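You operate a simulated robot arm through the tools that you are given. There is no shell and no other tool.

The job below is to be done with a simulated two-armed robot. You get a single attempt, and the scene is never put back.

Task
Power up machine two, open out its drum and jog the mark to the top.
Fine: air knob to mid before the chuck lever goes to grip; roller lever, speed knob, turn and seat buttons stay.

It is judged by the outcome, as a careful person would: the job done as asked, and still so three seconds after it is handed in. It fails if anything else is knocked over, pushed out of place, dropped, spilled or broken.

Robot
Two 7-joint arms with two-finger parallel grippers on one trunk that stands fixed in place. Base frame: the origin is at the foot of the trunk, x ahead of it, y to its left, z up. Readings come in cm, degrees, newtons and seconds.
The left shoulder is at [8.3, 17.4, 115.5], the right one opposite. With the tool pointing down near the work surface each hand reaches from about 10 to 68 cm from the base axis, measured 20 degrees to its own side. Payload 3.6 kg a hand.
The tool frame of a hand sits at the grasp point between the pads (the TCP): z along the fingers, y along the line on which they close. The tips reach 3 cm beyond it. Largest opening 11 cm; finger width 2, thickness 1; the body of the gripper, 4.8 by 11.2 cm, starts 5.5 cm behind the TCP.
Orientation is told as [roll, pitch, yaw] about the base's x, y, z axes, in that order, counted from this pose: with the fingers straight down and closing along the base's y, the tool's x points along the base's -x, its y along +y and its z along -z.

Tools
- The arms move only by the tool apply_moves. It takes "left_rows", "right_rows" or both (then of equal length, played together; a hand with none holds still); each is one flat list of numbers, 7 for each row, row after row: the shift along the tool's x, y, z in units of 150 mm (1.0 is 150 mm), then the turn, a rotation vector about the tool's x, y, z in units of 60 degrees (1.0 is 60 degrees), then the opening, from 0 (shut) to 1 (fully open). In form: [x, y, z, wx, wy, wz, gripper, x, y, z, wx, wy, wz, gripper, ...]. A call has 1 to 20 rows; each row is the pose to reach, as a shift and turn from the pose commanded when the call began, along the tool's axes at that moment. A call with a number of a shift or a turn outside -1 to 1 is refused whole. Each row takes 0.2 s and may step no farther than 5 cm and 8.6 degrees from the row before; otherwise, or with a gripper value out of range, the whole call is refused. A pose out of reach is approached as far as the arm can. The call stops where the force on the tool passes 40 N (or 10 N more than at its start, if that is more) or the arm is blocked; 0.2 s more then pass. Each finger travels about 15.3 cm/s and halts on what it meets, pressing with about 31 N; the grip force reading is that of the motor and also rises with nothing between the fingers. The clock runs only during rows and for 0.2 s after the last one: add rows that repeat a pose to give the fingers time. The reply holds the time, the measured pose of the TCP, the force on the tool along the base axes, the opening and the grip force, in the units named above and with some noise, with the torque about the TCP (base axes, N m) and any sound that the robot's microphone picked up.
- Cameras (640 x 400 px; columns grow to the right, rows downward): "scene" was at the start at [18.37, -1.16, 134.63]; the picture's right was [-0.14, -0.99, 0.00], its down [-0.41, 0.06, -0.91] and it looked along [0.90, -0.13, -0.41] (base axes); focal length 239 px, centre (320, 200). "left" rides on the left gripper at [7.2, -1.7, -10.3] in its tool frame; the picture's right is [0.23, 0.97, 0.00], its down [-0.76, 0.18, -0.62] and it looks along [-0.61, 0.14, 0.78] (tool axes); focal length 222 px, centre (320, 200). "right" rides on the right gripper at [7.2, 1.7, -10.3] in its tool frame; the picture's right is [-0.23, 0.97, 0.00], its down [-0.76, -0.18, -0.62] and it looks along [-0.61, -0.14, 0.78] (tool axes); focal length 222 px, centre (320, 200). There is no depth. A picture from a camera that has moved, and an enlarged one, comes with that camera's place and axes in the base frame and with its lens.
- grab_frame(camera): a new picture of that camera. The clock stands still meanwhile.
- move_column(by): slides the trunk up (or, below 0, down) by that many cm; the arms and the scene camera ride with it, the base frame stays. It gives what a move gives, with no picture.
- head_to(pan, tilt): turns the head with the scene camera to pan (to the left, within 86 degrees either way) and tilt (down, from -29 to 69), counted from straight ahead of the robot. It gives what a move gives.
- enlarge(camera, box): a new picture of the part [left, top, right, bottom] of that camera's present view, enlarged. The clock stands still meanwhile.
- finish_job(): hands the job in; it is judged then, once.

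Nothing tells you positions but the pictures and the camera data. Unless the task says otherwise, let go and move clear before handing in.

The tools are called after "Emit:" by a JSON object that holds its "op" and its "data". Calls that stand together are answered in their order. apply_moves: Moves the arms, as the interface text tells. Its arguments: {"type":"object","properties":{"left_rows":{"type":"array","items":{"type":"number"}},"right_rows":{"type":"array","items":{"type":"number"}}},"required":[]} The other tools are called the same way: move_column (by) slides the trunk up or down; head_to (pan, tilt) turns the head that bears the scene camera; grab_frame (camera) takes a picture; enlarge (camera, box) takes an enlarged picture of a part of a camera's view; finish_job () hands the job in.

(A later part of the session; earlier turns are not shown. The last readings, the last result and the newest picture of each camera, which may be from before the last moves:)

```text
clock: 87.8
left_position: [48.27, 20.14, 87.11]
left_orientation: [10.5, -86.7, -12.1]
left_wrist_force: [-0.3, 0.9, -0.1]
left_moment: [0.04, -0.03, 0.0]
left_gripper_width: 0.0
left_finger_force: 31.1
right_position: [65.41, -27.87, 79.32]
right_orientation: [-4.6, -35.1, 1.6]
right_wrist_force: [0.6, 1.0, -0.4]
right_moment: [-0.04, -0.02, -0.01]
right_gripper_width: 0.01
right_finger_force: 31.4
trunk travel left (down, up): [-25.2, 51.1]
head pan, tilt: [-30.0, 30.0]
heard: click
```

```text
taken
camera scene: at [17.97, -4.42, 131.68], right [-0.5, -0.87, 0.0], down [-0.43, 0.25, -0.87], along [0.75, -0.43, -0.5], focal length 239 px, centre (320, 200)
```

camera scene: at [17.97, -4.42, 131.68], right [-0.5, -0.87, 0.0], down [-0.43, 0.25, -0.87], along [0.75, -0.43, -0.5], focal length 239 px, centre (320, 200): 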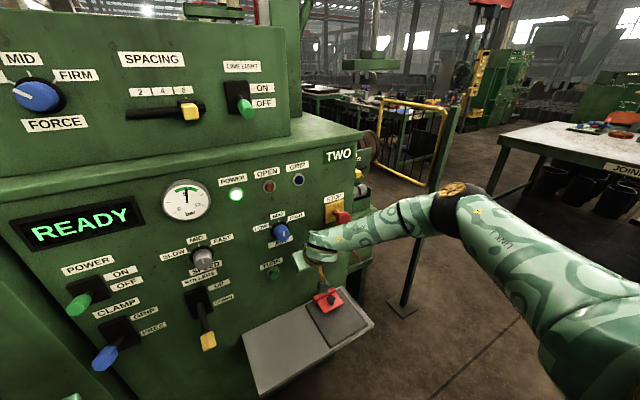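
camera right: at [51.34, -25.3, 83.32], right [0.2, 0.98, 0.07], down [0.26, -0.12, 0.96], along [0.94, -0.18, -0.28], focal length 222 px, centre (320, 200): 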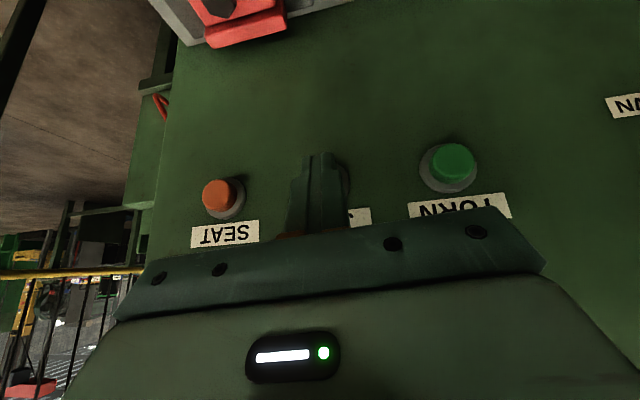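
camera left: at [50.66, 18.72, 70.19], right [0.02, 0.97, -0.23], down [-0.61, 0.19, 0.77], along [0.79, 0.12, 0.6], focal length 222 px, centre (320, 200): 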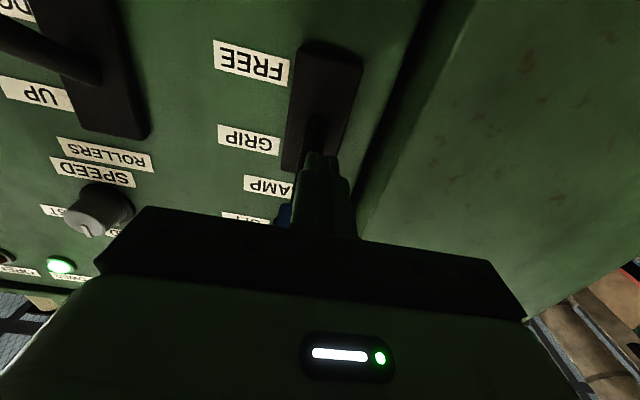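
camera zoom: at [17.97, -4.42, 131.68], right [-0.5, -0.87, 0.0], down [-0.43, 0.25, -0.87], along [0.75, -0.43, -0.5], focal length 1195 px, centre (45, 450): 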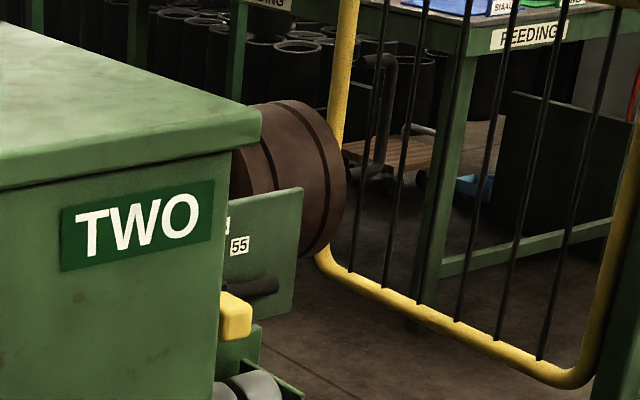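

JOG clicked, but with no mark in view I can't yet tell whether the drum moved. I'll press and hold for about a second, then look while holding.

Emit:
{"op": "apply_moves", "data": {"right_rows": [-0.054, 0, 0.038, 0, 0, 0, 0, -0.06, 0, 0.042, 0, 0, 0, 0, -0.06, 0, 0.042, 0, 0, 0, 0, -0.06, 0, 0.042, 0, 0, 0, 0]}}

Emit:
{"op": "enlarge", "data": {"camera": "scene", "box": [340, 110, 410, 190]}}

Emit:
{"op": "grab_frame", "data": {"camera": "scene"}}

```text
clock: 88.8
left_position: [48.18, 20.12, 87.41]
left_orientation: [10.6, -86.8, -12.1]
left_wrist_force: [0.2, -0.5, 0.1]
left_moment: [0.03, -0.03, 0.01]
left_gripper_width: 0.02
left_finger_force: 30.6
right_position: [66.28, -27.84, 79.27]
right_orientation: [-4.6, -35.0, 1.5]
right_wrist_force: [-20.9, 2.5, -3.6]
right_moment: [0.11, 0.45, 0.03]
right_gripper_width: 0.01
right_finger_force: 31.0
trunk travel left (down, up): [-25.2, 51.1]
head pan, tilt: [-30.0, 30.0]
heard: click
```

```text
5.00 times, centred on (375, 150) of scene
camera zoom: at [17.79, -4.4, 131.7], right [-0.5, -0.87, 0.0], down [-0.43, 0.25, -0.87], along [0.75, -0.43, -0.5], focal length 1195 px, centre (45, 450)
```

zoom: 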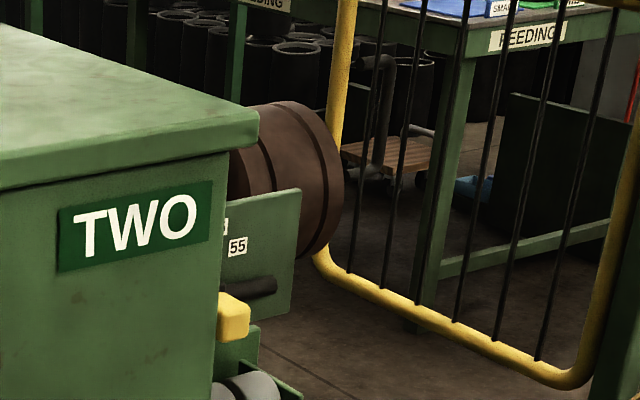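

```text
taken
camera scene: at [17.79, -4.4, 131.7], right [-0.5, -0.87, 0.0], down [-0.43, 0.25, -0.87], along [0.75, -0.43, -0.5], focal length 239 px, centre (320, 200)
```

scene: 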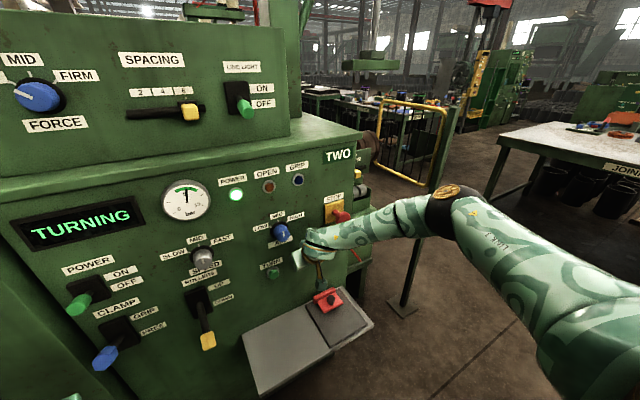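

The display shows TURNING while I hold JOG. I'll keep holding in short steps, watching for the mark.

Emit:
{"op": "apply_moves", "data": {"right_rows": [0, 0, 0, 0, 0, 0, 0, 0, 0, 0, 0, 0, 0, 0]}}

Emit:
{"op": "enlarge", "data": {"camera": "scene", "box": [340, 110, 410, 190]}}

Emit:
{"op": "apply_moves", "data": {"right_rows": [0, 0, 0, 0, 0, 0, 0, 0, 0, 0, 0, 0, 0, 0]}}

Emit:
{"op": "enlarge", "data": {"camera": "scene", "box": [340, 110, 410, 190]}}

```text
clock: 89.4
left_position: [48.2, 20.1, 87.26]
left_orientation: [10.7, -86.8, -12.1]
left_wrist_force: [-0.5, -0.3, -0.1]
left_moment: [0.0, -0.02, -0.03]
left_gripper_width: 0.02
left_finger_force: 31.7
right_position: [66.21, -27.65, 79.25]
right_orientation: [-4.6, -35.0, 1.5]
right_wrist_force: [-23.6, 3.8, -7.5]
right_moment: [0.05, 0.61, 0.06]
right_gripper_width: 0.02
right_finger_force: 30.9
trunk travel left (down, up): [-25.2, 51.1]
head pan, tilt: [-30.0, 30.0]
```

```text
5.00 times, centred on (375, 150) of scene
camera zoom: at [17.81, -4.41, 131.7], right [-0.5, -0.87, 0.0], down [-0.43, 0.25, -0.87], along [0.75, -0.43, -0.5], focal length 1195 px, centre (45, 450)
```

zoom: 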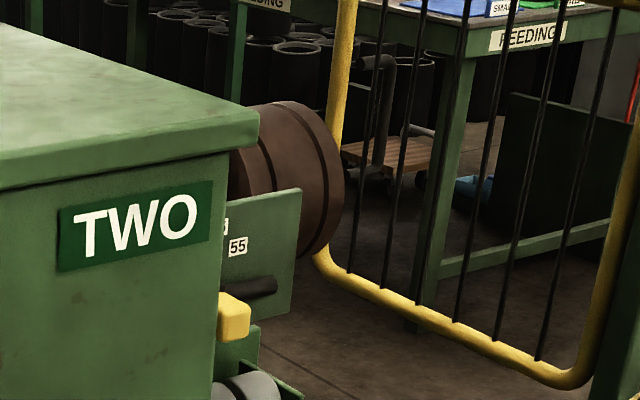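

```text
clock: 90.0
left_position: [48.27, 20.19, 87.38]
left_orientation: [10.7, -86.8, -12.4]
left_wrist_force: [0.9, -0.8, -0.1]
left_moment: [-0.04, 0.0, 0.0]
left_gripper_width: 0.0
left_finger_force: 30.9
right_position: [66.37, -27.76, 79.36]
right_orientation: [-4.6, -35.1, 1.5]
right_wrist_force: [-25.6, 3.5, -7.9]
right_moment: [0.05, 0.64, 0.04]
right_gripper_width: 0.0
right_finger_force: 31.0
trunk travel left (down, up): [-25.2, 51.1]
head pan, tilt: [-30.0, 30.0]
```

```text
5.00 times, centred on (375, 150) of scene
camera zoom: at [17.79, -4.42, 131.7], right [-0.5, -0.87, 0.0], down [-0.43, 0.25, -0.87], along [0.75, -0.43, -0.5], focal length 1195 px, centre (45, 450)
```

zoom: 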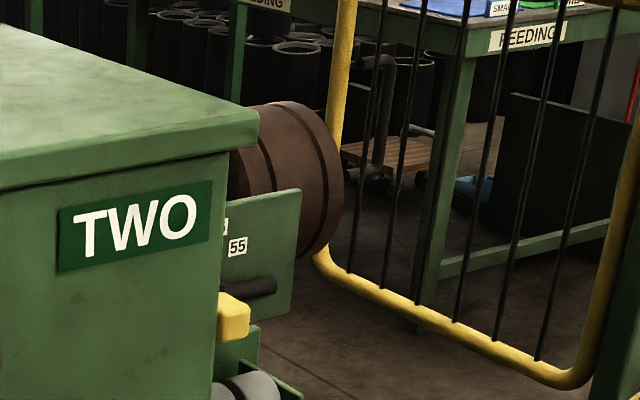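

The barrel's surface is nearly uniform, so I'll zoom in further to see whether it is turning and whether there's any mark on it.

Emit:
{"op": "enlarge", "data": {"camera": "scene", "box": [366, 125, 398, 165]}}

Emit:
{"op": "apply_moves", "data": {"right_rows": [0, 0, 0, 0, 0, 0, 0, 0, 0, 0, 0, 0, 0, 0]}}

Emit:
{"op": "enlarge", "data": {"camera": "scene", "box": [366, 125, 398, 165]}}

```text
10.00 times, centred on (382, 145) of scene
camera zoom: at [17.79, -4.42, 131.7], right [-0.5, -0.87, 0.0], down [-0.43, 0.25, -0.87], along [0.75, -0.43, -0.5], focal length 2390 px, centre (-300, 750)
```

zoom: 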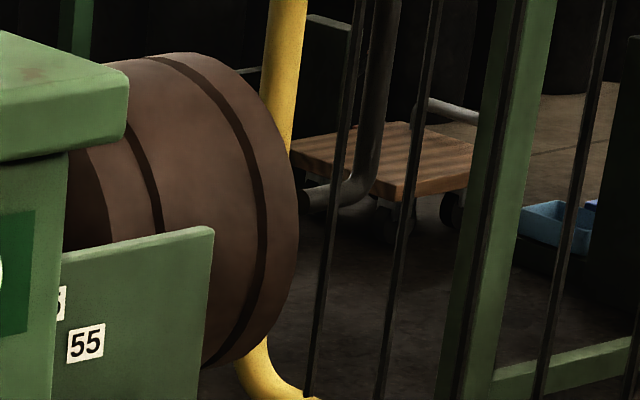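

```text
clock: 90.6
left_position: [48.09, 20.11, 87.41]
left_orientation: [10.7, -86.8, -12.3]
left_wrist_force: [-0.4, 0.1, 0.7]
left_moment: [0.01, -0.02, -0.03]
left_gripper_width: 0.0
left_finger_force: 31.0
right_position: [66.27, -27.82, 79.27]
right_orientation: [-4.6, -35.1, 1.5]
right_wrist_force: [-25.7, 2.8, -8.5]
right_moment: [0.03, 0.68, 0.06]
right_gripper_width: 0.02
right_finger_force: 31.6
trunk travel left (down, up): [-25.2, 51.1]
head pan, tilt: [-30.0, 30.0]
```

```text
10.00 times, centred on (382, 145) of scene
camera zoom: at [17.79, -4.42, 131.71], right [-0.5, -0.87, 0.0], down [-0.43, 0.25, -0.87], along [0.75, -0.43, -0.5], focal length 2390 px, centre (-300, 750)
```

zoom: 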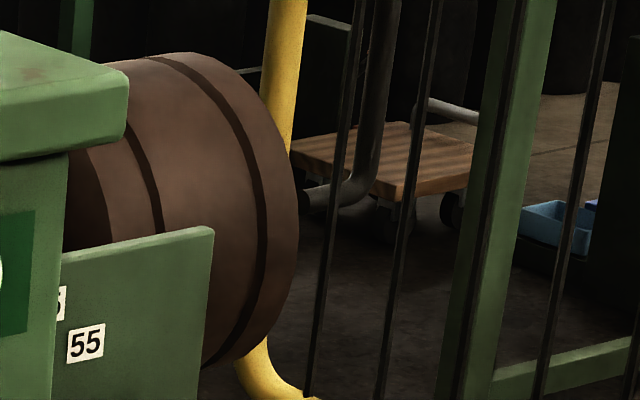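

Only the shading shifts slightly, so it may be turning slowly. I'll keep holding in about one-second steps and watch for the mark to come over.

Emit:
{"op": "apply_moves", "data": {"right_rows": [0, 0, 0, 0, 0, 0, 0, 0, 0, 0, 0, 0, 0, 0, 0, 0, 0, 0, 0, 0, 0, 0, 0, 0, 0, 0, 0, 0]}}

Emit:
{"op": "enlarge", "data": {"camera": "scene", "box": [366, 125, 398, 165]}}

Emit:
{"op": "apply_moves", "data": {"right_rows": [0, 0, 0, 0, 0, 0, 0, 0, 0, 0, 0, 0, 0, 0, 0, 0, 0, 0, 0, 0, 0, 0, 0, 0, 0, 0, 0, 0]}}

Emit:
{"op": "enlarge", "data": {"camera": "scene", "box": [366, 125, 398, 165]}}

Emit:
{"op": "apply_moves", "data": {"right_rows": [0, 0, 0, 0, 0, 0, 0, 0, 0, 0, 0, 0, 0, 0, 0, 0, 0, 0, 0, 0, 0, 0, 0, 0, 0, 0, 0, 0]}}

Emit:
{"op": "enlarge", "data": {"camera": "scene", "box": [366, 125, 398, 165]}}

```text
clock: 91.6
left_position: [48.14, 20.24, 87.31]
left_orientation: [10.7, -86.8, -12.4]
left_wrist_force: [-0.5, 0.2, -0.3]
left_moment: [0.03, 0.0, 0.01]
left_gripper_width: 0.0
left_finger_force: 30.8
right_position: [66.49, -27.78, 79.3]
right_orientation: [-4.6, -35.0, 1.5]
right_wrist_force: [-25.2, 2.7, -6.3]
right_moment: [0.02, 0.69, 0.04]
right_gripper_width: 0.0
right_finger_force: 31.1
trunk travel left (down, up): [-25.2, 51.1]
head pan, tilt: [-30.0, 30.0]
```

```text
10.00 times, centred on (382, 145) of scene
camera zoom: at [17.78, -4.43, 131.71], right [-0.5, -0.87, 0.0], down [-0.43, 0.25, -0.87], along [0.75, -0.43, -0.5], focal length 2390 px, centre (-300, 750)
```

zoom: 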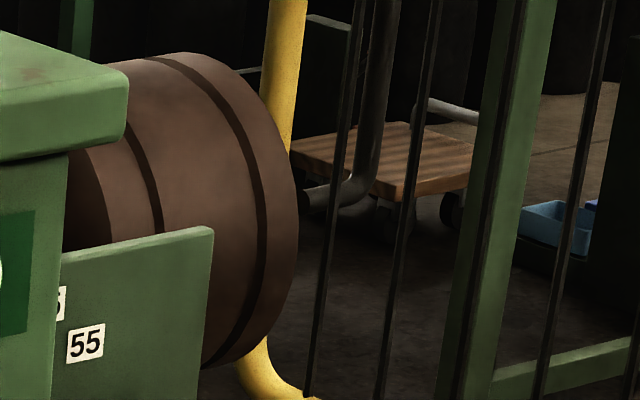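

```text
clock: 92.6
left_position: [48.2, 20.14, 87.35]
left_orientation: [10.8, -86.8, -12.4]
left_wrist_force: [0.1, -0.7, -1.0]
left_moment: [0.01, 0.0, 0.0]
left_gripper_width: 0.01
left_finger_force: 30.7
right_position: [66.37, -27.77, 79.31]
right_orientation: [-4.7, -35.1, 1.5]
right_wrist_force: [-26.4, 1.9, -6.2]
right_moment: [0.04, 0.64, 0.04]
right_gripper_width: 0.0
right_finger_force: 30.9
trunk travel left (down, up): [-25.2, 51.1]
head pan, tilt: [-30.0, 30.0]
```

```text
10.00 times, centred on (382, 145) of scene
camera zoom: at [17.78, -4.43, 131.71], right [-0.5, -0.87, 0.0], down [-0.43, 0.25, -0.87], along [0.75, -0.43, -0.5], focal length 2390 px, centre (-300, 750)
```

zoom: 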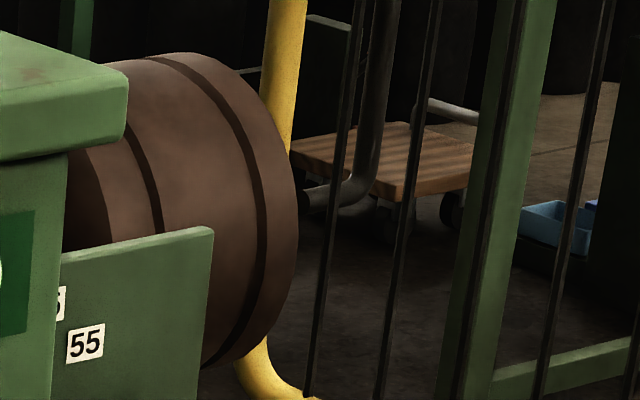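

```text
clock: 93.6
left_position: [48.18, 20.26, 87.36]
left_orientation: [10.9, -86.8, -12.5]
left_wrist_force: [-0.5, -0.1, -0.2]
left_moment: [-0.02, -0.01, -0.01]
left_gripper_width: 0.02
left_finger_force: 31.2
right_position: [66.31, -27.85, 79.43]
right_orientation: [-4.6, -35.0, 1.5]
right_wrist_force: [-25.5, 1.8, -5.9]
right_moment: [0.03, 0.62, 0.03]
right_gripper_width: 0.0
right_finger_force: 30.6
trunk travel left (down, up): [-25.2, 51.1]
head pan, tilt: [-30.0, 30.0]
```

```text
10.00 times, centred on (382, 145) of scene
camera zoom: at [17.77, -4.43, 131.71], right [-0.5, -0.87, 0.0], down [-0.43, 0.25, -0.87], along [0.75, -0.43, -0.5], focal length 2390 px, centre (-300, 750)
```

zoom: 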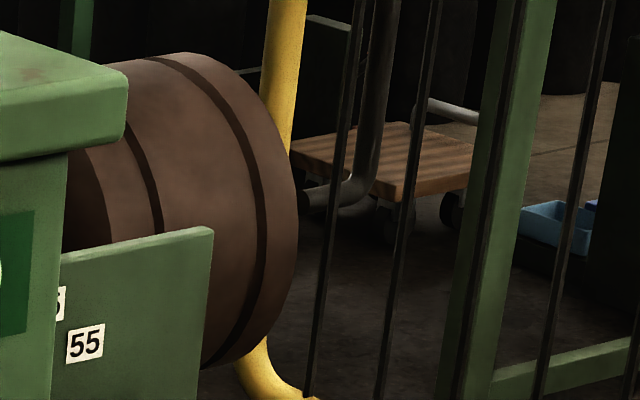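

The surface texture is shifting, so the drum is turning. I'll keep jogging and watch for the mark.

Emit:
{"op": "apply_moves", "data": {"right_rows": [0, 0, 0, 0, 0, 0, 0, 0, 0, 0, 0, 0, 0, 0, 0, 0, 0, 0, 0, 0, 0, 0, 0, 0, 0, 0, 0, 0]}}

Emit:
{"op": "enlarge", "data": {"camera": "scene", "box": [366, 125, 398, 165]}}

Emit:
{"op": "apply_moves", "data": {"right_rows": [0, 0, 0, 0, 0, 0, 0, 0, 0, 0, 0, 0, 0, 0, 0, 0, 0, 0, 0, 0, 0, 0, 0, 0, 0, 0, 0, 0]}}

Emit:
{"op": "enlarge", "data": {"camera": "scene", "box": [366, 125, 398, 165]}}

Emit:
{"op": "apply_moves", "data": {"right_rows": [0, 0, 0, 0, 0, 0, 0, 0, 0, 0, 0, 0, 0, 0, 0, 0, 0, 0, 0, 0, 0, 0, 0, 0, 0, 0, 0, 0]}}

Emit:
{"op": "enlarge", "data": {"camera": "scene", "box": [366, 125, 398, 165]}}

Emit:
{"op": "apply_moves", "data": {"right_rows": [0, 0, 0, 0, 0, 0, 0, 0, 0, 0, 0, 0, 0, 0, 0, 0, 0, 0, 0, 0, 0, 0, 0, 0, 0, 0, 0, 0]}}

Emit:
{"op": "enlarge", "data": {"camera": "scene", "box": [366, 125, 398, 165]}}

```text
clock: 94.6
left_position: [48.18, 20.22, 87.38]
left_orientation: [10.9, -86.7, -12.5]
left_wrist_force: [-0.5, 0.2, 0.5]
left_moment: [0.01, -0.02, 0.01]
left_gripper_width: 0.01
left_finger_force: 30.5
right_position: [66.47, -27.77, 79.36]
right_orientation: [-4.6, -35.0, 1.6]
right_wrist_force: [-24.7, 0.3, -4.9]
right_moment: [0.01, 0.57, 0.02]
right_gripper_width: 0.0
right_finger_force: 31.3
trunk travel left (down, up): [-25.2, 51.1]
head pan, tilt: [-30.0, 30.0]
```

```text
10.00 times, centred on (382, 145) of scene
camera zoom: at [17.76, -4.43, 131.71], right [-0.5, -0.87, 0.0], down [-0.43, 0.25, -0.87], along [0.75, -0.43, -0.5], focal length 2390 px, centre (-300, 750)
```

zoom: 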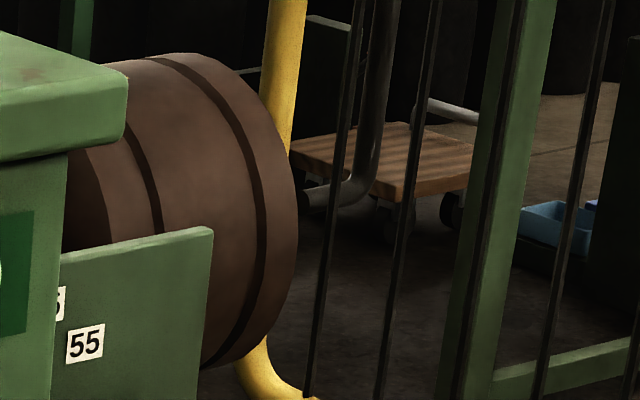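

```text
clock: 95.6
left_position: [48.13, 20.28, 87.37]
left_orientation: [10.9, -86.8, -12.5]
left_wrist_force: [-0.4, -1.1, 0.0]
left_moment: [0.0, 0.03, 0.0]
left_gripper_width: 0.0
left_finger_force: 30.5
right_position: [66.38, -27.72, 79.46]
right_orientation: [-4.6, -35.2, 1.5]
right_wrist_force: [-25.3, 0.0, -3.6]
right_moment: [-0.02, 0.59, 0.02]
right_gripper_width: 0.02
right_finger_force: 31.2
trunk travel left (down, up): [-25.2, 51.1]
head pan, tilt: [-30.0, 30.0]
```

```text
10.00 times, centred on (382, 145) of scene
camera zoom: at [17.75, -4.43, 131.71], right [-0.5, -0.87, 0.0], down [-0.43, 0.25, -0.87], along [0.75, -0.43, -0.5], focal length 2390 px, centre (-300, 750)
```

zoom: 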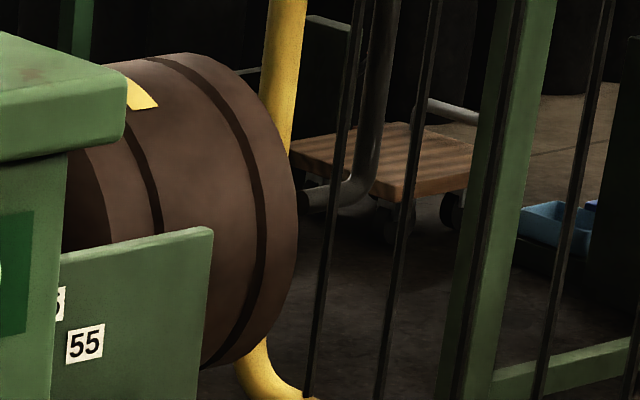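

```text
clock: 96.6
left_position: [48.21, 20.2, 87.42]
left_orientation: [10.9, -86.8, -12.5]
left_wrist_force: [-0.2, -0.6, 0.1]
left_moment: [0.03, -0.04, 0.02]
left_gripper_width: 0.01
left_finger_force: 30.9
right_position: [66.37, -27.74, 79.3]
right_orientation: [-4.5, -35.2, 1.5]
right_wrist_force: [-25.2, -0.5, -2.7]
right_moment: [0.02, 0.52, 0.01]
right_gripper_width: 0.0
right_finger_force: 30.9
trunk travel left (down, up): [-25.2, 51.1]
head pan, tilt: [-30.0, 30.0]
```

```text
10.00 times, centred on (382, 145) of scene
camera zoom: at [17.74, -4.43, 131.72], right [-0.5, -0.87, 0.0], down [-0.43, 0.25, -0.87], along [0.75, -0.43, -0.5], focal length 2390 px, centre (-300, 750)
```

zoom: 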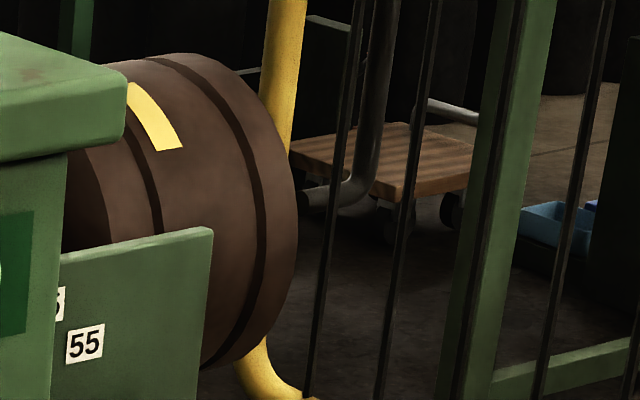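

```text
clock: 97.6
left_position: [47.91, 20.22, 87.48]
left_orientation: [11.0, -86.8, -12.6]
left_wrist_force: [0.2, 0.1, 0.7]
left_moment: [0.01, -0.03, 0.01]
left_gripper_width: 0.02
left_finger_force: 30.7
right_position: [66.26, -27.76, 79.39]
right_orientation: [-4.6, -35.1, 1.5]
right_wrist_force: [-24.6, -0.7, -2.1]
right_moment: [0.0, 0.52, -0.03]
right_gripper_width: 0.0
right_finger_force: 30.3
trunk travel left (down, up): [-25.2, 51.1]
head pan, tilt: [-30.0, 30.0]
```

```text
10.00 times, centred on (382, 145) of scene
camera zoom: at [17.73, -4.43, 131.72], right [-0.5, -0.87, 0.0], down [-0.43, 0.25, -0.87], along [0.75, -0.43, -0.5], focal length 2390 px, centre (-300, 750)
```

zoom: 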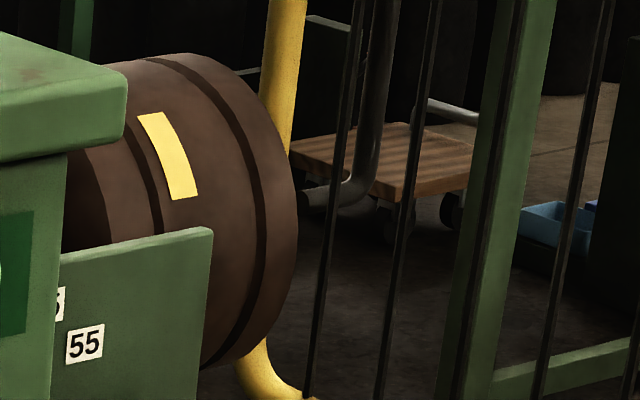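

The mark is a yellow strip; it came over the top around t=95.5 and is now about 44° past it on my side. It is turning at about 21°/s, so I need roughly 15 s more for the rest of the revolution. I'll hold for 12.6 s, then go in small steps.

Emit:
{"op": "apply_moves", "data": {"right_rows": [0, 0, 0, 0, 0, 0, 0, 0, 0, 0, 0, 0, 0, 0, 0, 0, 0, 0, 0, 0, 0, 0, 0, 0, 0, 0, 0, 0, 0, 0, 0, 0, 0, 0, 0, 0, 0, 0, 0, 0, 0, 0, 0, 0, 0, 0, 0, 0, 0, 0, 0, 0, 0, 0, 0, 0, 0, 0, 0, 0, 0, 0, 0, 0, 0, 0, 0, 0, 0, 0, 0, 0, 0, 0, 0, 0, 0, 0, 0, 0, 0, 0, 0, 0, 0, 0, 0, 0, 0, 0, 0, 0, 0, 0, 0, 0, 0, 0, 0, 0, 0, 0, 0, 0, 0, 0, 0, 0, 0, 0, 0, 0, 0, 0, 0, 0, 0, 0, 0, 0, 0, 0, 0, 0, 0, 0, 0, 0, 0, 0, 0, 0, 0, 0, 0, 0, 0, 0, 0, 0]}}

Emit:
{"op": "enlarge", "data": {"camera": "scene", "box": [366, 125, 398, 165]}}

Emit:
{"op": "apply_moves", "data": {"right_rows": [0, 0, 0, 0, 0, 0, 0, 0, 0, 0, 0, 0, 0, 0, 0, 0, 0, 0, 0, 0, 0, 0, 0, 0, 0, 0, 0, 0, 0, 0, 0, 0, 0, 0, 0, 0, 0, 0, 0, 0, 0, 0, 0, 0, 0, 0, 0, 0, 0, 0, 0, 0, 0, 0, 0, 0, 0, 0, 0, 0, 0, 0, 0, 0, 0, 0, 0, 0, 0, 0, 0, 0, 0, 0, 0, 0, 0, 0, 0, 0, 0, 0, 0, 0, 0, 0, 0, 0, 0, 0, 0, 0, 0, 0, 0, 0, 0, 0, 0, 0, 0, 0, 0, 0, 0, 0, 0, 0, 0, 0, 0, 0, 0, 0, 0, 0, 0, 0, 0, 0, 0, 0, 0, 0, 0, 0, 0, 0, 0, 0, 0, 0, 0, 0, 0, 0, 0, 0, 0, 0]}}

Emit:
{"op": "enlarge", "data": {"camera": "scene", "box": [366, 125, 398, 165]}}

```text
clock: 101.8
left_position: [48.07, 20.16, 87.35]
left_orientation: [10.9, -86.9, -12.5]
left_wrist_force: [0.4, 0.6, 0.1]
left_moment: [-0.04, -0.01, -0.02]
left_gripper_width: 0.0
left_finger_force: 31.1
right_position: [66.31, -27.8, 79.33]
right_orientation: [-4.6, -35.0, 1.5]
right_wrist_force: [-24.1, -0.7, 0.7]
right_moment: [-0.03, 0.45, -0.01]
right_gripper_width: 0.0
right_finger_force: 31.1
trunk travel left (down, up): [-25.2, 51.1]
head pan, tilt: [-30.0, 30.0]
```

```text
10.00 times, centred on (382, 145) of scene
camera zoom: at [17.71, -4.43, 131.72], right [-0.5, -0.87, 0.0], down [-0.43, 0.25, -0.87], along [0.75, -0.43, -0.5], focal length 2390 px, centre (-300, 750)
```

zoom: 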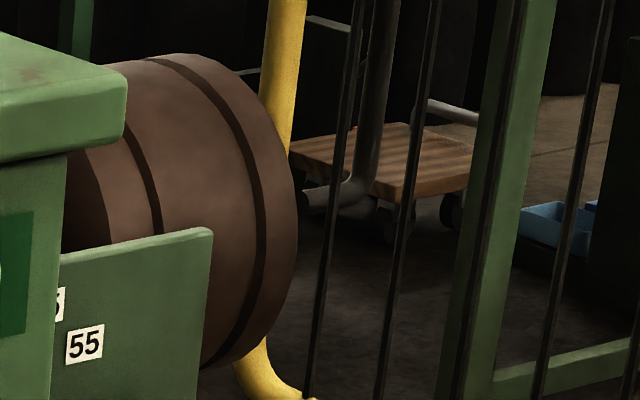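

```text
clock: 106.0
left_position: [48.1, 20.22, 87.39]
left_orientation: [10.9, -86.9, -12.6]
left_wrist_force: [-0.4, 0.3, 1.4]
left_moment: [0.0, -0.02, -0.04]
left_gripper_width: 0.03
left_finger_force: 30.6
right_position: [66.34, -27.72, 79.45]
right_orientation: [-4.5, -35.1, 1.5]
right_wrist_force: [-23.7, 0.0, 0.4]
right_moment: [-0.04, 0.42, 0.0]
right_gripper_width: 0.02
right_finger_force: 30.5
trunk travel left (down, up): [-25.2, 51.1]
head pan, tilt: [-30.0, 30.0]
```

```text
10.00 times, centred on (382, 145) of scene
camera zoom: at [17.71, -4.42, 131.72], right [-0.5, -0.87, 0.0], down [-0.43, 0.25, -0.87], along [0.75, -0.43, -0.5], focal length 2390 px, centre (-300, 750)
```

zoom: 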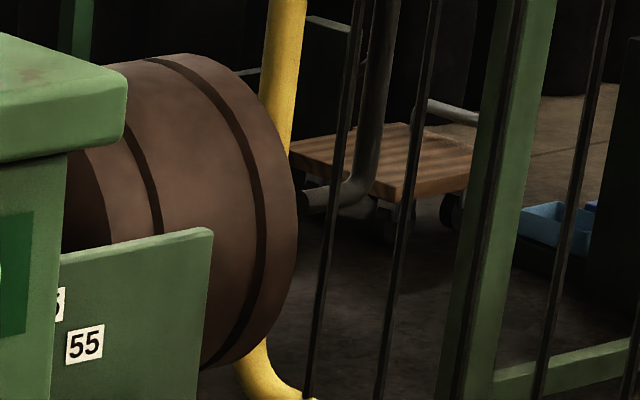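

No mark yet, as expected at about 220° round. I'll hold another 3.4 s, then take small steps.

Emit:
{"op": "apply_moves", "data": {"right_rows": [0, 0, 0, 0, 0, 0, 0, 0, 0, 0, 0, 0, 0, 0, 0, 0, 0, 0, 0, 0, 0, 0, 0, 0, 0, 0, 0, 0, 0, 0, 0, 0, 0, 0, 0, 0, 0, 0, 0, 0, 0, 0, 0, 0, 0, 0, 0, 0, 0, 0, 0, 0, 0, 0, 0, 0, 0, 0, 0, 0, 0, 0, 0, 0, 0, 0, 0, 0, 0, 0, 0, 0, 0, 0, 0, 0, 0, 0, 0, 0, 0, 0, 0, 0, 0, 0, 0, 0, 0, 0, 0, 0, 0, 0, 0, 0, 0, 0, 0, 0, 0, 0, 0, 0, 0, 0, 0, 0, 0, 0, 0, 0]}}

Emit:
{"op": "enlarge", "data": {"camera": "scene", "box": [366, 125, 398, 165]}}

Emit:
{"op": "apply_moves", "data": {"right_rows": [0, 0, 0, 0, 0, 0, 0, 0, 0, 0, 0, 0, 0, 0]}}

Emit:
{"op": "enlarge", "data": {"camera": "scene", "box": [366, 125, 398, 165]}}

```text
clock: 109.4
left_position: [48.11, 20.02, 87.38]
left_orientation: [10.9, -86.8, -12.5]
left_wrist_force: [0.2, 0.4, 0.2]
left_moment: [0.01, 0.02, 0.01]
left_gripper_width: 0.0
left_finger_force: 31.5
right_position: [66.46, -27.76, 79.27]
right_orientation: [-4.6, -35.1, 1.5]
right_wrist_force: [-23.4, -0.7, 1.1]
right_moment: [0.04, 0.41, -0.01]
right_gripper_width: 0.0
right_finger_force: 31.0
trunk travel left (down, up): [-25.2, 51.1]
head pan, tilt: [-30.0, 30.0]
```

```text
10.00 times, centred on (382, 145) of scene
camera zoom: at [17.71, -4.42, 131.72], right [-0.5, -0.87, 0.0], down [-0.43, 0.25, -0.87], along [0.75, -0.43, -0.5], focal length 2390 px, centre (-300, 750)
```

zoom: 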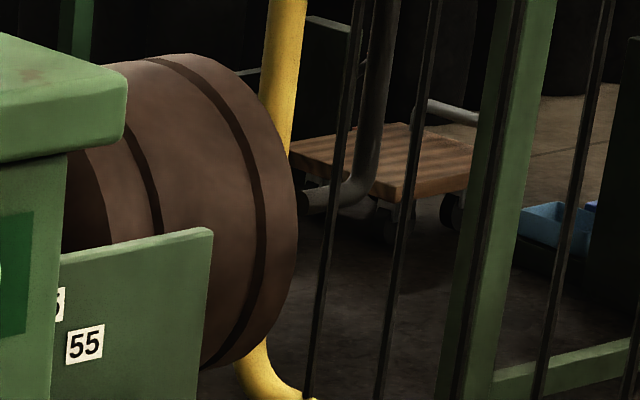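

```text
clock: 110.0
left_position: [48.08, 20.28, 87.33]
left_orientation: [10.9, -86.8, -12.4]
left_wrist_force: [-0.7, 0.3, 0.4]
left_moment: [0.0, 0.01, 0.02]
left_gripper_width: 0.0
left_finger_force: 30.6
right_position: [66.38, -27.79, 79.38]
right_orientation: [-4.6, -35.0, 1.5]
right_wrist_force: [-23.8, -0.2, 0.8]
right_moment: [0.02, 0.42, 0.01]
right_gripper_width: 0.0
right_finger_force: 30.5
trunk travel left (down, up): [-25.2, 51.1]
head pan, tilt: [-30.0, 30.0]
```

```text
10.00 times, centred on (382, 145) of scene
camera zoom: at [17.71, -4.42, 131.72], right [-0.5, -0.87, 0.0], down [-0.43, 0.25, -0.87], along [0.75, -0.43, -0.5], focal length 2390 px, centre (-300, 750)
```

zoom: 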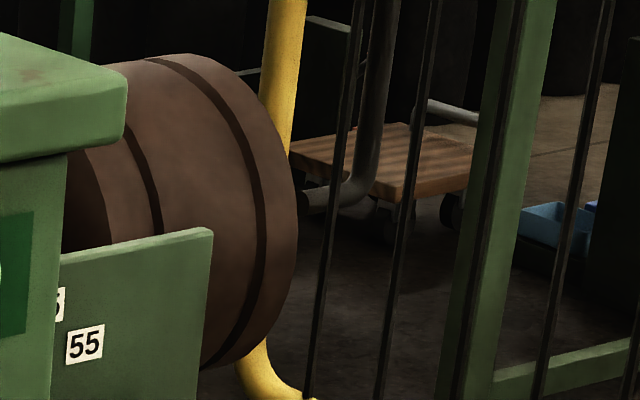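

Nothing yet; the strip only shows past the machine corner once its centre is about 23° before the top. I'll keep going in 0.6 s steps.

Emit:
{"op": "apply_moves", "data": {"right_rows": [0, 0, 0, 0, 0, 0, 0, 0, 0, 0, 0, 0, 0, 0]}}

Emit:
{"op": "enlarge", "data": {"camera": "scene", "box": [366, 125, 398, 165]}}

```text
clock: 110.6
left_position: [48.17, 20.23, 87.29]
left_orientation: [10.8, -86.7, -12.5]
left_wrist_force: [-0.7, -0.1, -0.4]
left_moment: [-0.03, 0.04, -0.02]
left_gripper_width: 0.03
left_finger_force: 30.9
right_position: [66.3, -27.8, 79.34]
right_orientation: [-4.6, -35.1, 1.5]
right_wrist_force: [-24.2, -0.6, 0.7]
right_moment: [-0.01, 0.46, -0.02]
right_gripper_width: 0.0
right_finger_force: 30.7
trunk travel left (down, up): [-25.2, 51.1]
head pan, tilt: [-30.0, 30.0]
```

```text
10.00 times, centred on (382, 145) of scene
camera zoom: at [17.71, -4.41, 131.72], right [-0.5, -0.87, 0.0], down [-0.43, 0.25, -0.87], along [0.75, -0.43, -0.5], focal length 2390 px, centre (-300, 750)
```

zoom: 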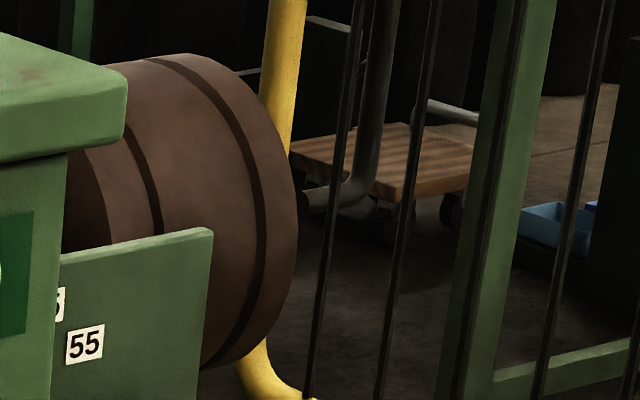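

Emit:
{"op": "apply_moves", "data": {"right_rows": [0, 0, 0, 0, 0, 0, 0, 0, 0, 0, 0, 0, 0, 0]}}

Emit:
{"op": "enlarge", "data": {"camera": "scene", "box": [366, 125, 398, 165]}}

```text
clock: 111.2
left_position: [48.09, 20.14, 87.32]
left_orientation: [10.8, -86.8, -12.4]
left_wrist_force: [0.8, -0.4, 0.6]
left_moment: [-0.03, 0.01, 0.0]
left_gripper_width: 0.0
left_finger_force: 30.9
right_position: [66.4, -27.73, 79.34]
right_orientation: [-4.6, -35.2, 1.6]
right_wrist_force: [-23.4, -0.6, 0.2]
right_moment: [-0.01, 0.39, 0.01]
right_gripper_width: 0.0
right_finger_force: 31.5
trunk travel left (down, up): [-25.2, 51.1]
head pan, tilt: [-30.0, 30.0]
```

```text
10.00 times, centred on (382, 145) of scene
camera zoom: at [17.71, -4.41, 131.72], right [-0.5, -0.87, 0.0], down [-0.43, 0.25, -0.87], along [0.75, -0.43, -0.5], focal length 2390 px, centre (-300, 750)
```

zoom: 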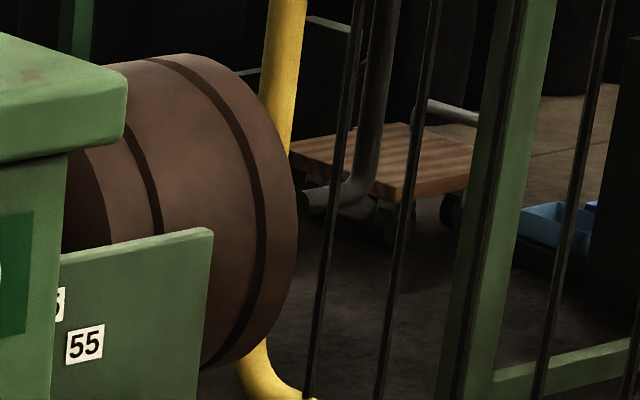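

By my estimate the strip's centre is about 30° before the top. I'll now go in 0.4 s steps.

Emit:
{"op": "apply_moves", "data": {"right_rows": [0, 0, 0, 0, 0, 0, 0]}}

Emit:
{"op": "enlarge", "data": {"camera": "scene", "box": [366, 125, 398, 165]}}

```text
clock: 111.6
left_position: [48.25, 20.27, 87.37]
left_orientation: [10.8, -86.8, -12.3]
left_wrist_force: [-0.4, 0.4, -0.6]
left_moment: [-0.02, -0.02, 0.01]
left_gripper_width: 0.0
left_finger_force: 31.2
right_position: [66.32, -27.82, 79.35]
right_orientation: [-4.7, -35.1, 1.5]
right_wrist_force: [-23.4, 0.2, 0.6]
right_moment: [0.03, 0.46, -0.03]
right_gripper_width: 0.01
right_finger_force: 31.3
trunk travel left (down, up): [-25.2, 51.1]
head pan, tilt: [-30.0, 30.0]
```

```text
10.00 times, centred on (382, 145) of scene
camera zoom: at [17.71, -4.41, 131.72], right [-0.5, -0.87, 0.0], down [-0.43, 0.25, -0.87], along [0.75, -0.43, -0.5], focal length 2390 px, centre (-300, 750)
```

zoom: 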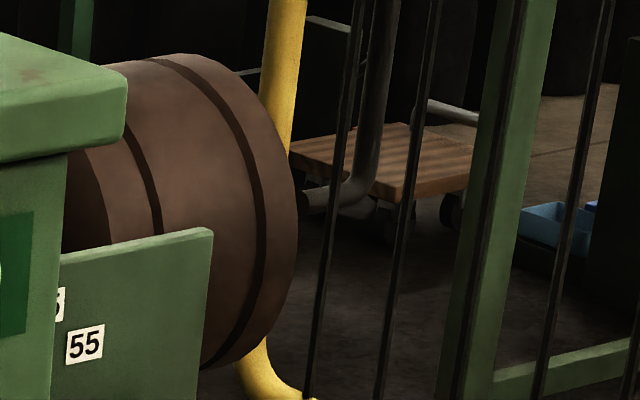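

Emit:
{"op": "apply_moves", "data": {"right_rows": [0, 0, 0, 0, 0, 0, 0]}}

Emit:
{"op": "enlarge", "data": {"camera": "scene", "box": [366, 125, 398, 165]}}

```text
clock: 112.0
left_position: [48.15, 20.13, 87.34]
left_orientation: [10.9, -86.8, -12.5]
left_wrist_force: [-0.2, 0.0, 0.6]
left_moment: [-0.01, 0.01, 0.02]
left_gripper_width: 0.0
left_finger_force: 30.4
right_position: [66.33, -27.79, 79.32]
right_orientation: [-4.6, -35.1, 1.5]
right_wrist_force: [-24.5, 0.3, 1.3]
right_moment: [-0.02, 0.39, -0.03]
right_gripper_width: 0.0
right_finger_force: 30.8
trunk travel left (down, up): [-25.2, 51.1]
head pan, tilt: [-30.0, 30.0]
```

```text
10.00 times, centred on (382, 145) of scene
camera zoom: at [17.71, -4.41, 131.72], right [-0.5, -0.87, 0.0], down [-0.43, 0.25, -0.87], along [0.75, -0.43, -0.5], focal length 2390 px, centre (-300, 750)
```

zoom: 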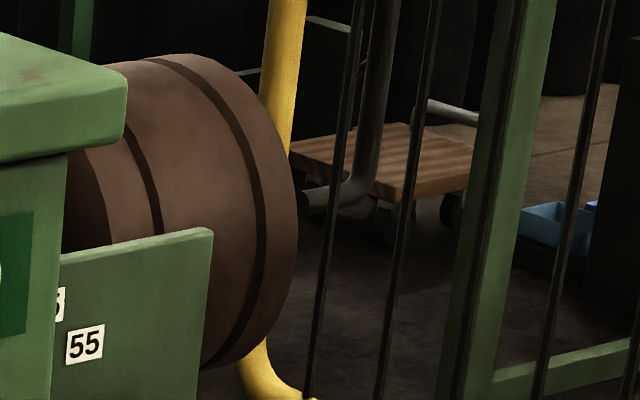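

Emit:
{"op": "apply_moves", "data": {"right_rows": [0, 0, 0, 0, 0, 0, 0]}}

Emit:
{"op": "enlarge", "data": {"camera": "scene", "box": [366, 125, 398, 165]}}

```text
clock: 112.4
left_position: [48.15, 20.11, 87.28]
left_orientation: [10.9, -86.8, -12.5]
left_wrist_force: [0.6, 0.1, -0.2]
left_moment: [-0.01, -0.01, 0.04]
left_gripper_width: 0.0
left_finger_force: 31.2
right_position: [66.29, -27.78, 79.42]
right_orientation: [-4.5, -35.0, 1.4]
right_wrist_force: [-24.0, -0.3, 2.2]
right_moment: [-0.01, 0.43, 0.01]
right_gripper_width: 0.01
right_finger_force: 31.0
trunk travel left (down, up): [-25.2, 51.1]
head pan, tilt: [-30.0, 30.0]
```

```text
10.00 times, centred on (382, 145) of scene
camera zoom: at [17.71, -4.41, 131.72], right [-0.5, -0.87, 0.0], down [-0.43, 0.25, -0.87], along [0.75, -0.43, -0.5], focal length 2390 px, centre (-300, 750)
```

zoom: 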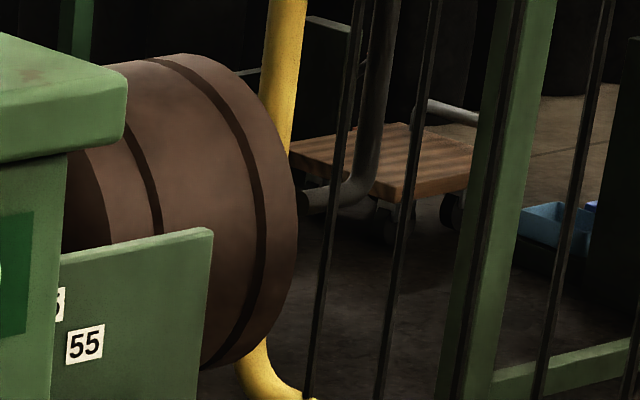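

Emit:
{"op": "apply_moves", "data": {"right_rows": [0, 0, 0, 0, 0, 0, 0]}}

Emit:
{"op": "enlarge", "data": {"camera": "scene", "box": [366, 125, 398, 165]}}

```text
clock: 112.8
left_position: [48.07, 20.17, 87.35]
left_orientation: [10.9, -86.8, -12.4]
left_wrist_force: [-0.2, -0.8, -0.1]
left_moment: [0.04, -0.01, -0.01]
left_gripper_width: 0.0
left_finger_force: 31.3
right_position: [66.38, -27.78, 79.37]
right_orientation: [-4.6, -35.1, 1.5]
right_wrist_force: [-24.2, 0.0, 0.5]
right_moment: [0.01, 0.43, -0.05]
right_gripper_width: 0.0
right_finger_force: 31.1
trunk travel left (down, up): [-25.2, 51.1]
head pan, tilt: [-30.0, 30.0]
```

```text
10.00 times, centred on (382, 145) of scene
camera zoom: at [17.71, -4.41, 131.72], right [-0.5, -0.87, 0.0], down [-0.43, 0.25, -0.87], along [0.75, -0.43, -0.5], focal length 2390 px, centre (-300, 750)
```

zoom: 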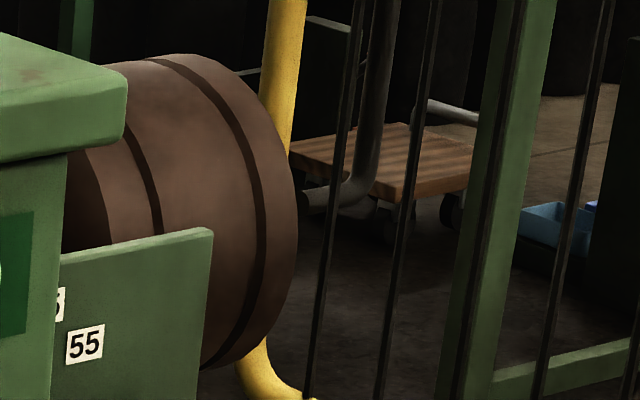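

Emit:
{"op": "apply_moves", "data": {"right_rows": [0, 0, 0, 0, 0, 0, 0]}}

Emit:
{"op": "enlarge", "data": {"camera": "scene", "box": [366, 125, 398, 165]}}

```text
clock: 113.2
left_position: [48.08, 20.24, 87.3]
left_orientation: [10.9, -86.8, -12.5]
left_wrist_force: [0.4, 0.0, 0.5]
left_moment: [0.02, 0.01, 0.0]
left_gripper_width: 0.0
left_finger_force: 31.4
right_position: [66.43, -27.81, 79.44]
right_orientation: [-4.6, -35.0, 1.6]
right_wrist_force: [-23.9, 0.9, 0.5]
right_moment: [-0.02, 0.43, 0.0]
right_gripper_width: 0.0
right_finger_force: 31.5
trunk travel left (down, up): [-25.2, 51.1]
head pan, tilt: [-30.0, 30.0]
```

```text
10.00 times, centred on (382, 145) of scene
camera zoom: at [17.71, -4.41, 131.72], right [-0.5, -0.87, 0.0], down [-0.43, 0.25, -0.87], along [0.75, -0.43, -0.5], focal length 2390 px, centre (-300, 750)
```

zoom: 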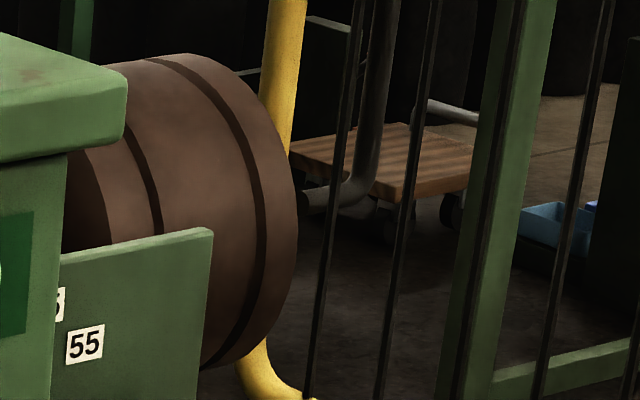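

Emit:
{"op": "apply_moves", "data": {"right_rows": [0, 0, 0, 0, 0, 0, 0]}}

Emit:
{"op": "enlarge", "data": {"camera": "scene", "box": [366, 125, 398, 165]}}

Emit:
{"op": "apply_moves", "data": {"right_rows": [0, 0, 0, 0, 0, 0, 0]}}

Emit:
{"op": "enlarge", "data": {"camera": "scene", "box": [366, 125, 398, 165]}}

```text
clock: 113.6
left_position: [48.16, 20.2, 87.41]
left_orientation: [10.7, -86.8, -12.4]
left_wrist_force: [0.1, -0.3, -0.3]
left_moment: [-0.01, -0.02, -0.01]
left_gripper_width: 0.01
left_finger_force: 31.4
right_position: [66.28, -27.73, 79.41]
right_orientation: [-4.6, -35.0, 1.5]
right_wrist_force: [-23.8, 1.0, 0.3]
right_moment: [0.0, 0.45, 0.01]
right_gripper_width: 0.0
right_finger_force: 30.9
trunk travel left (down, up): [-25.2, 51.1]
head pan, tilt: [-30.0, 30.0]
```

```text
10.00 times, centred on (382, 145) of scene
camera zoom: at [17.71, -4.41, 131.72], right [-0.5, -0.87, 0.0], down [-0.43, 0.25, -0.87], along [0.75, -0.43, -0.5], focal length 2390 px, centre (-300, 750)
```

zoom: 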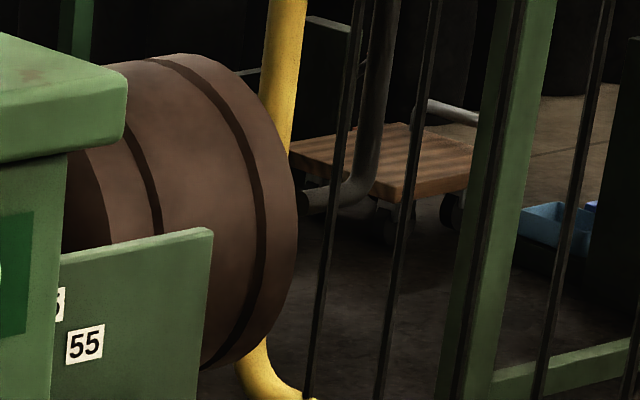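

```text
clock: 114.0
left_position: [48.11, 20.22, 87.39]
left_orientation: [10.8, -86.8, -12.5]
left_wrist_force: [-0.8, 0.0, -0.1]
left_moment: [0.0, 0.0, -0.02]
left_gripper_width: 0.0
left_finger_force: 30.9
right_position: [66.35, -27.8, 79.28]
right_orientation: [-4.7, -35.1, 1.5]
right_wrist_force: [-23.2, 0.6, 1.0]
right_moment: [0.0, 0.42, 0.0]
right_gripper_width: 0.0
right_finger_force: 31.3
trunk travel left (down, up): [-25.2, 51.1]
head pan, tilt: [-30.0, 30.0]
```

```text
10.00 times, centred on (382, 145) of scene
camera zoom: at [17.71, -4.41, 131.72], right [-0.5, -0.87, 0.0], down [-0.43, 0.25, -0.87], along [0.75, -0.43, -0.5], focal length 2390 px, centre (-300, 750)
```

zoom: 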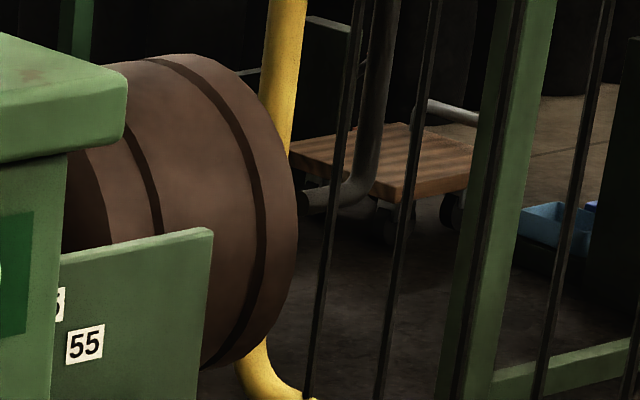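

Emit:
{"op": "apply_moves", "data": {"right_rows": [0, 0, 0, 0, 0, 0, 0]}}

Emit:
{"op": "enlarge", "data": {"camera": "scene", "box": [366, 125, 398, 165]}}

```text
clock: 114.4
left_position: [48.21, 20.26, 87.46]
left_orientation: [10.9, -86.9, -12.5]
left_wrist_force: [-1.0, -0.1, 0.2]
left_moment: [0.0, 0.03, -0.03]
left_gripper_width: 0.0
left_finger_force: 30.8
right_position: [66.34, -27.74, 79.32]
right_orientation: [-4.6, -35.1, 1.5]
right_wrist_force: [-23.9, 0.0, 1.1]
right_moment: [-0.03, 0.4, 0.02]
right_gripper_width: 0.0
right_finger_force: 30.9
trunk travel left (down, up): [-25.2, 51.1]
head pan, tilt: [-30.0, 30.0]
```

```text
10.00 times, centred on (382, 145) of scene
camera zoom: at [17.71, -4.41, 131.72], right [-0.5, -0.87, 0.0], down [-0.43, 0.25, -0.87], along [0.75, -0.43, -0.5], focal length 2390 px, centre (-300, 750)
```

zoom: 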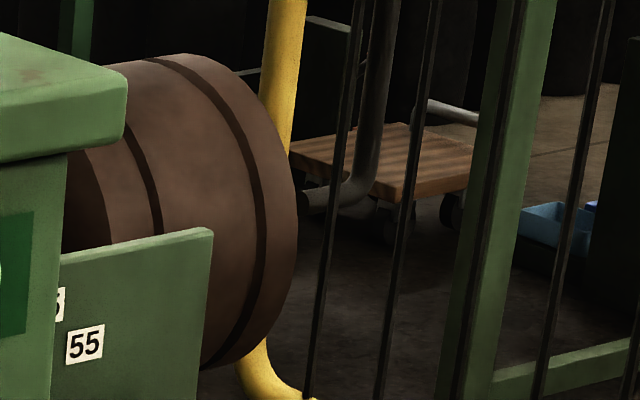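

Emit:
{"op": "apply_moves", "data": {"right_rows": [0, 0, 0, 0, 0, 0, 0]}}

Emit:
{"op": "enlarge", "data": {"camera": "scene", "box": [366, 125, 398, 165]}}

Emit:
{"op": "grab_frame", "data": {"camera": "scene"}}

```text
clock: 114.8
left_position: [48.11, 20.14, 87.36]
left_orientation: [10.8, -86.8, -12.4]
left_wrist_force: [-0.3, 0.5, -0.6]
left_moment: [0.0, 0.01, 0.01]
left_gripper_width: 0.01
left_finger_force: 31.0
right_position: [66.4, -27.73, 79.39]
right_orientation: [-4.7, -35.1, 1.5]
right_wrist_force: [-24.0, 0.2, 1.0]
right_moment: [-0.03, 0.43, 0.02]
right_gripper_width: 0.0
right_finger_force: 31.0
trunk travel left (down, up): [-25.2, 51.1]
head pan, tilt: [-30.0, 30.0]
```

```text
10.00 times, centred on (382, 145) of scene
camera zoom: at [17.71, -4.41, 131.72], right [-0.5, -0.87, 0.0], down [-0.43, 0.25, -0.87], along [0.75, -0.43, -0.5], focal length 2390 px, centre (-300, 750)
```

zoom: 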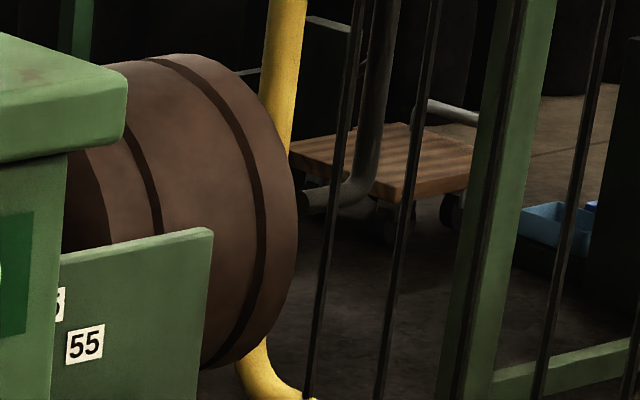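

```text
taken
camera scene: at [17.71, -4.41, 131.72], right [-0.5, -0.87, 0.0], down [-0.43, 0.25, -0.87], along [0.75, -0.43, -0.5], focal length 239 px, centre (320, 200)
```

scene: 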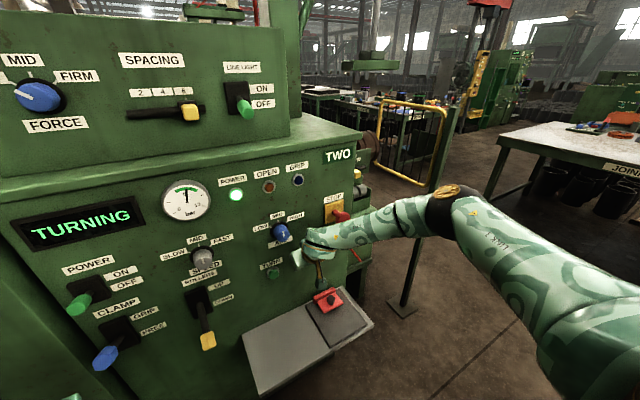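

Still TURNING, so the drum is a bit slower than I estimated. I'll continue in 0.4 s steps.

Emit:
{"op": "apply_moves", "data": {"right_rows": [0, 0, 0, 0, 0, 0, 0]}}

Emit:
{"op": "enlarge", "data": {"camera": "scene", "box": [366, 125, 398, 165]}}

```text
clock: 115.2
left_position: [48.06, 20.12, 87.44]
left_orientation: [10.8, -86.8, -12.5]
left_wrist_force: [-0.6, 0.6, 0.0]
left_moment: [0.03, 0.01, -0.01]
left_gripper_width: 0.0
left_finger_force: 31.0
right_position: [66.39, -27.79, 79.41]
right_orientation: [-4.6, -35.1, 1.5]
right_wrist_force: [-23.6, 1.1, 0.5]
right_moment: [0.0, 0.41, 0.03]
right_gripper_width: 0.01
right_finger_force: 31.2
trunk travel left (down, up): [-25.2, 51.1]
head pan, tilt: [-30.0, 30.0]
```

```text
10.00 times, centred on (382, 145) of scene
camera zoom: at [17.71, -4.41, 131.72], right [-0.5, -0.87, 0.0], down [-0.43, 0.25, -0.87], along [0.75, -0.43, -0.5], focal length 2390 px, centre (-300, 750)
```

zoom: 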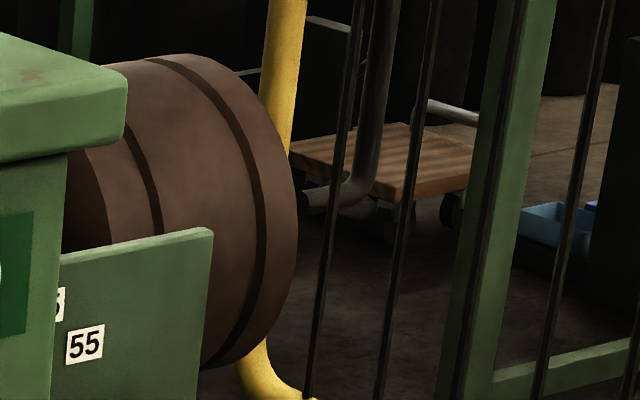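

Emit:
{"op": "apply_moves", "data": {"right_rows": [0, 0, 0, 0, 0, 0, 0]}}

Emit:
{"op": "enlarge", "data": {"camera": "scene", "box": [366, 125, 398, 165]}}

```text
clock: 115.6
left_position: [48.04, 20.27, 87.4]
left_orientation: [10.8, -86.8, -12.4]
left_wrist_force: [-0.2, 0.0, 0.1]
left_moment: [0.0, -0.01, 0.01]
left_gripper_width: 0.02
left_finger_force: 30.7
right_position: [66.38, -27.83, 79.4]
right_orientation: [-4.7, -35.1, 1.5]
right_wrist_force: [-23.4, 0.5, 0.8]
right_moment: [-0.01, 0.41, 0.01]
right_gripper_width: 0.0
right_finger_force: 31.7
trunk travel left (down, up): [-25.2, 51.1]
head pan, tilt: [-30.0, 30.0]
```

```text
10.00 times, centred on (382, 145) of scene
camera zoom: at [17.71, -4.41, 131.72], right [-0.5, -0.87, 0.0], down [-0.43, 0.25, -0.87], along [0.75, -0.43, -0.5], focal length 2390 px, centre (-300, 750)
```

zoom: 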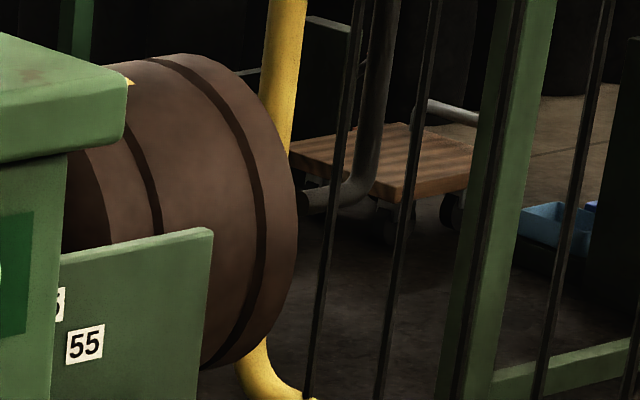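

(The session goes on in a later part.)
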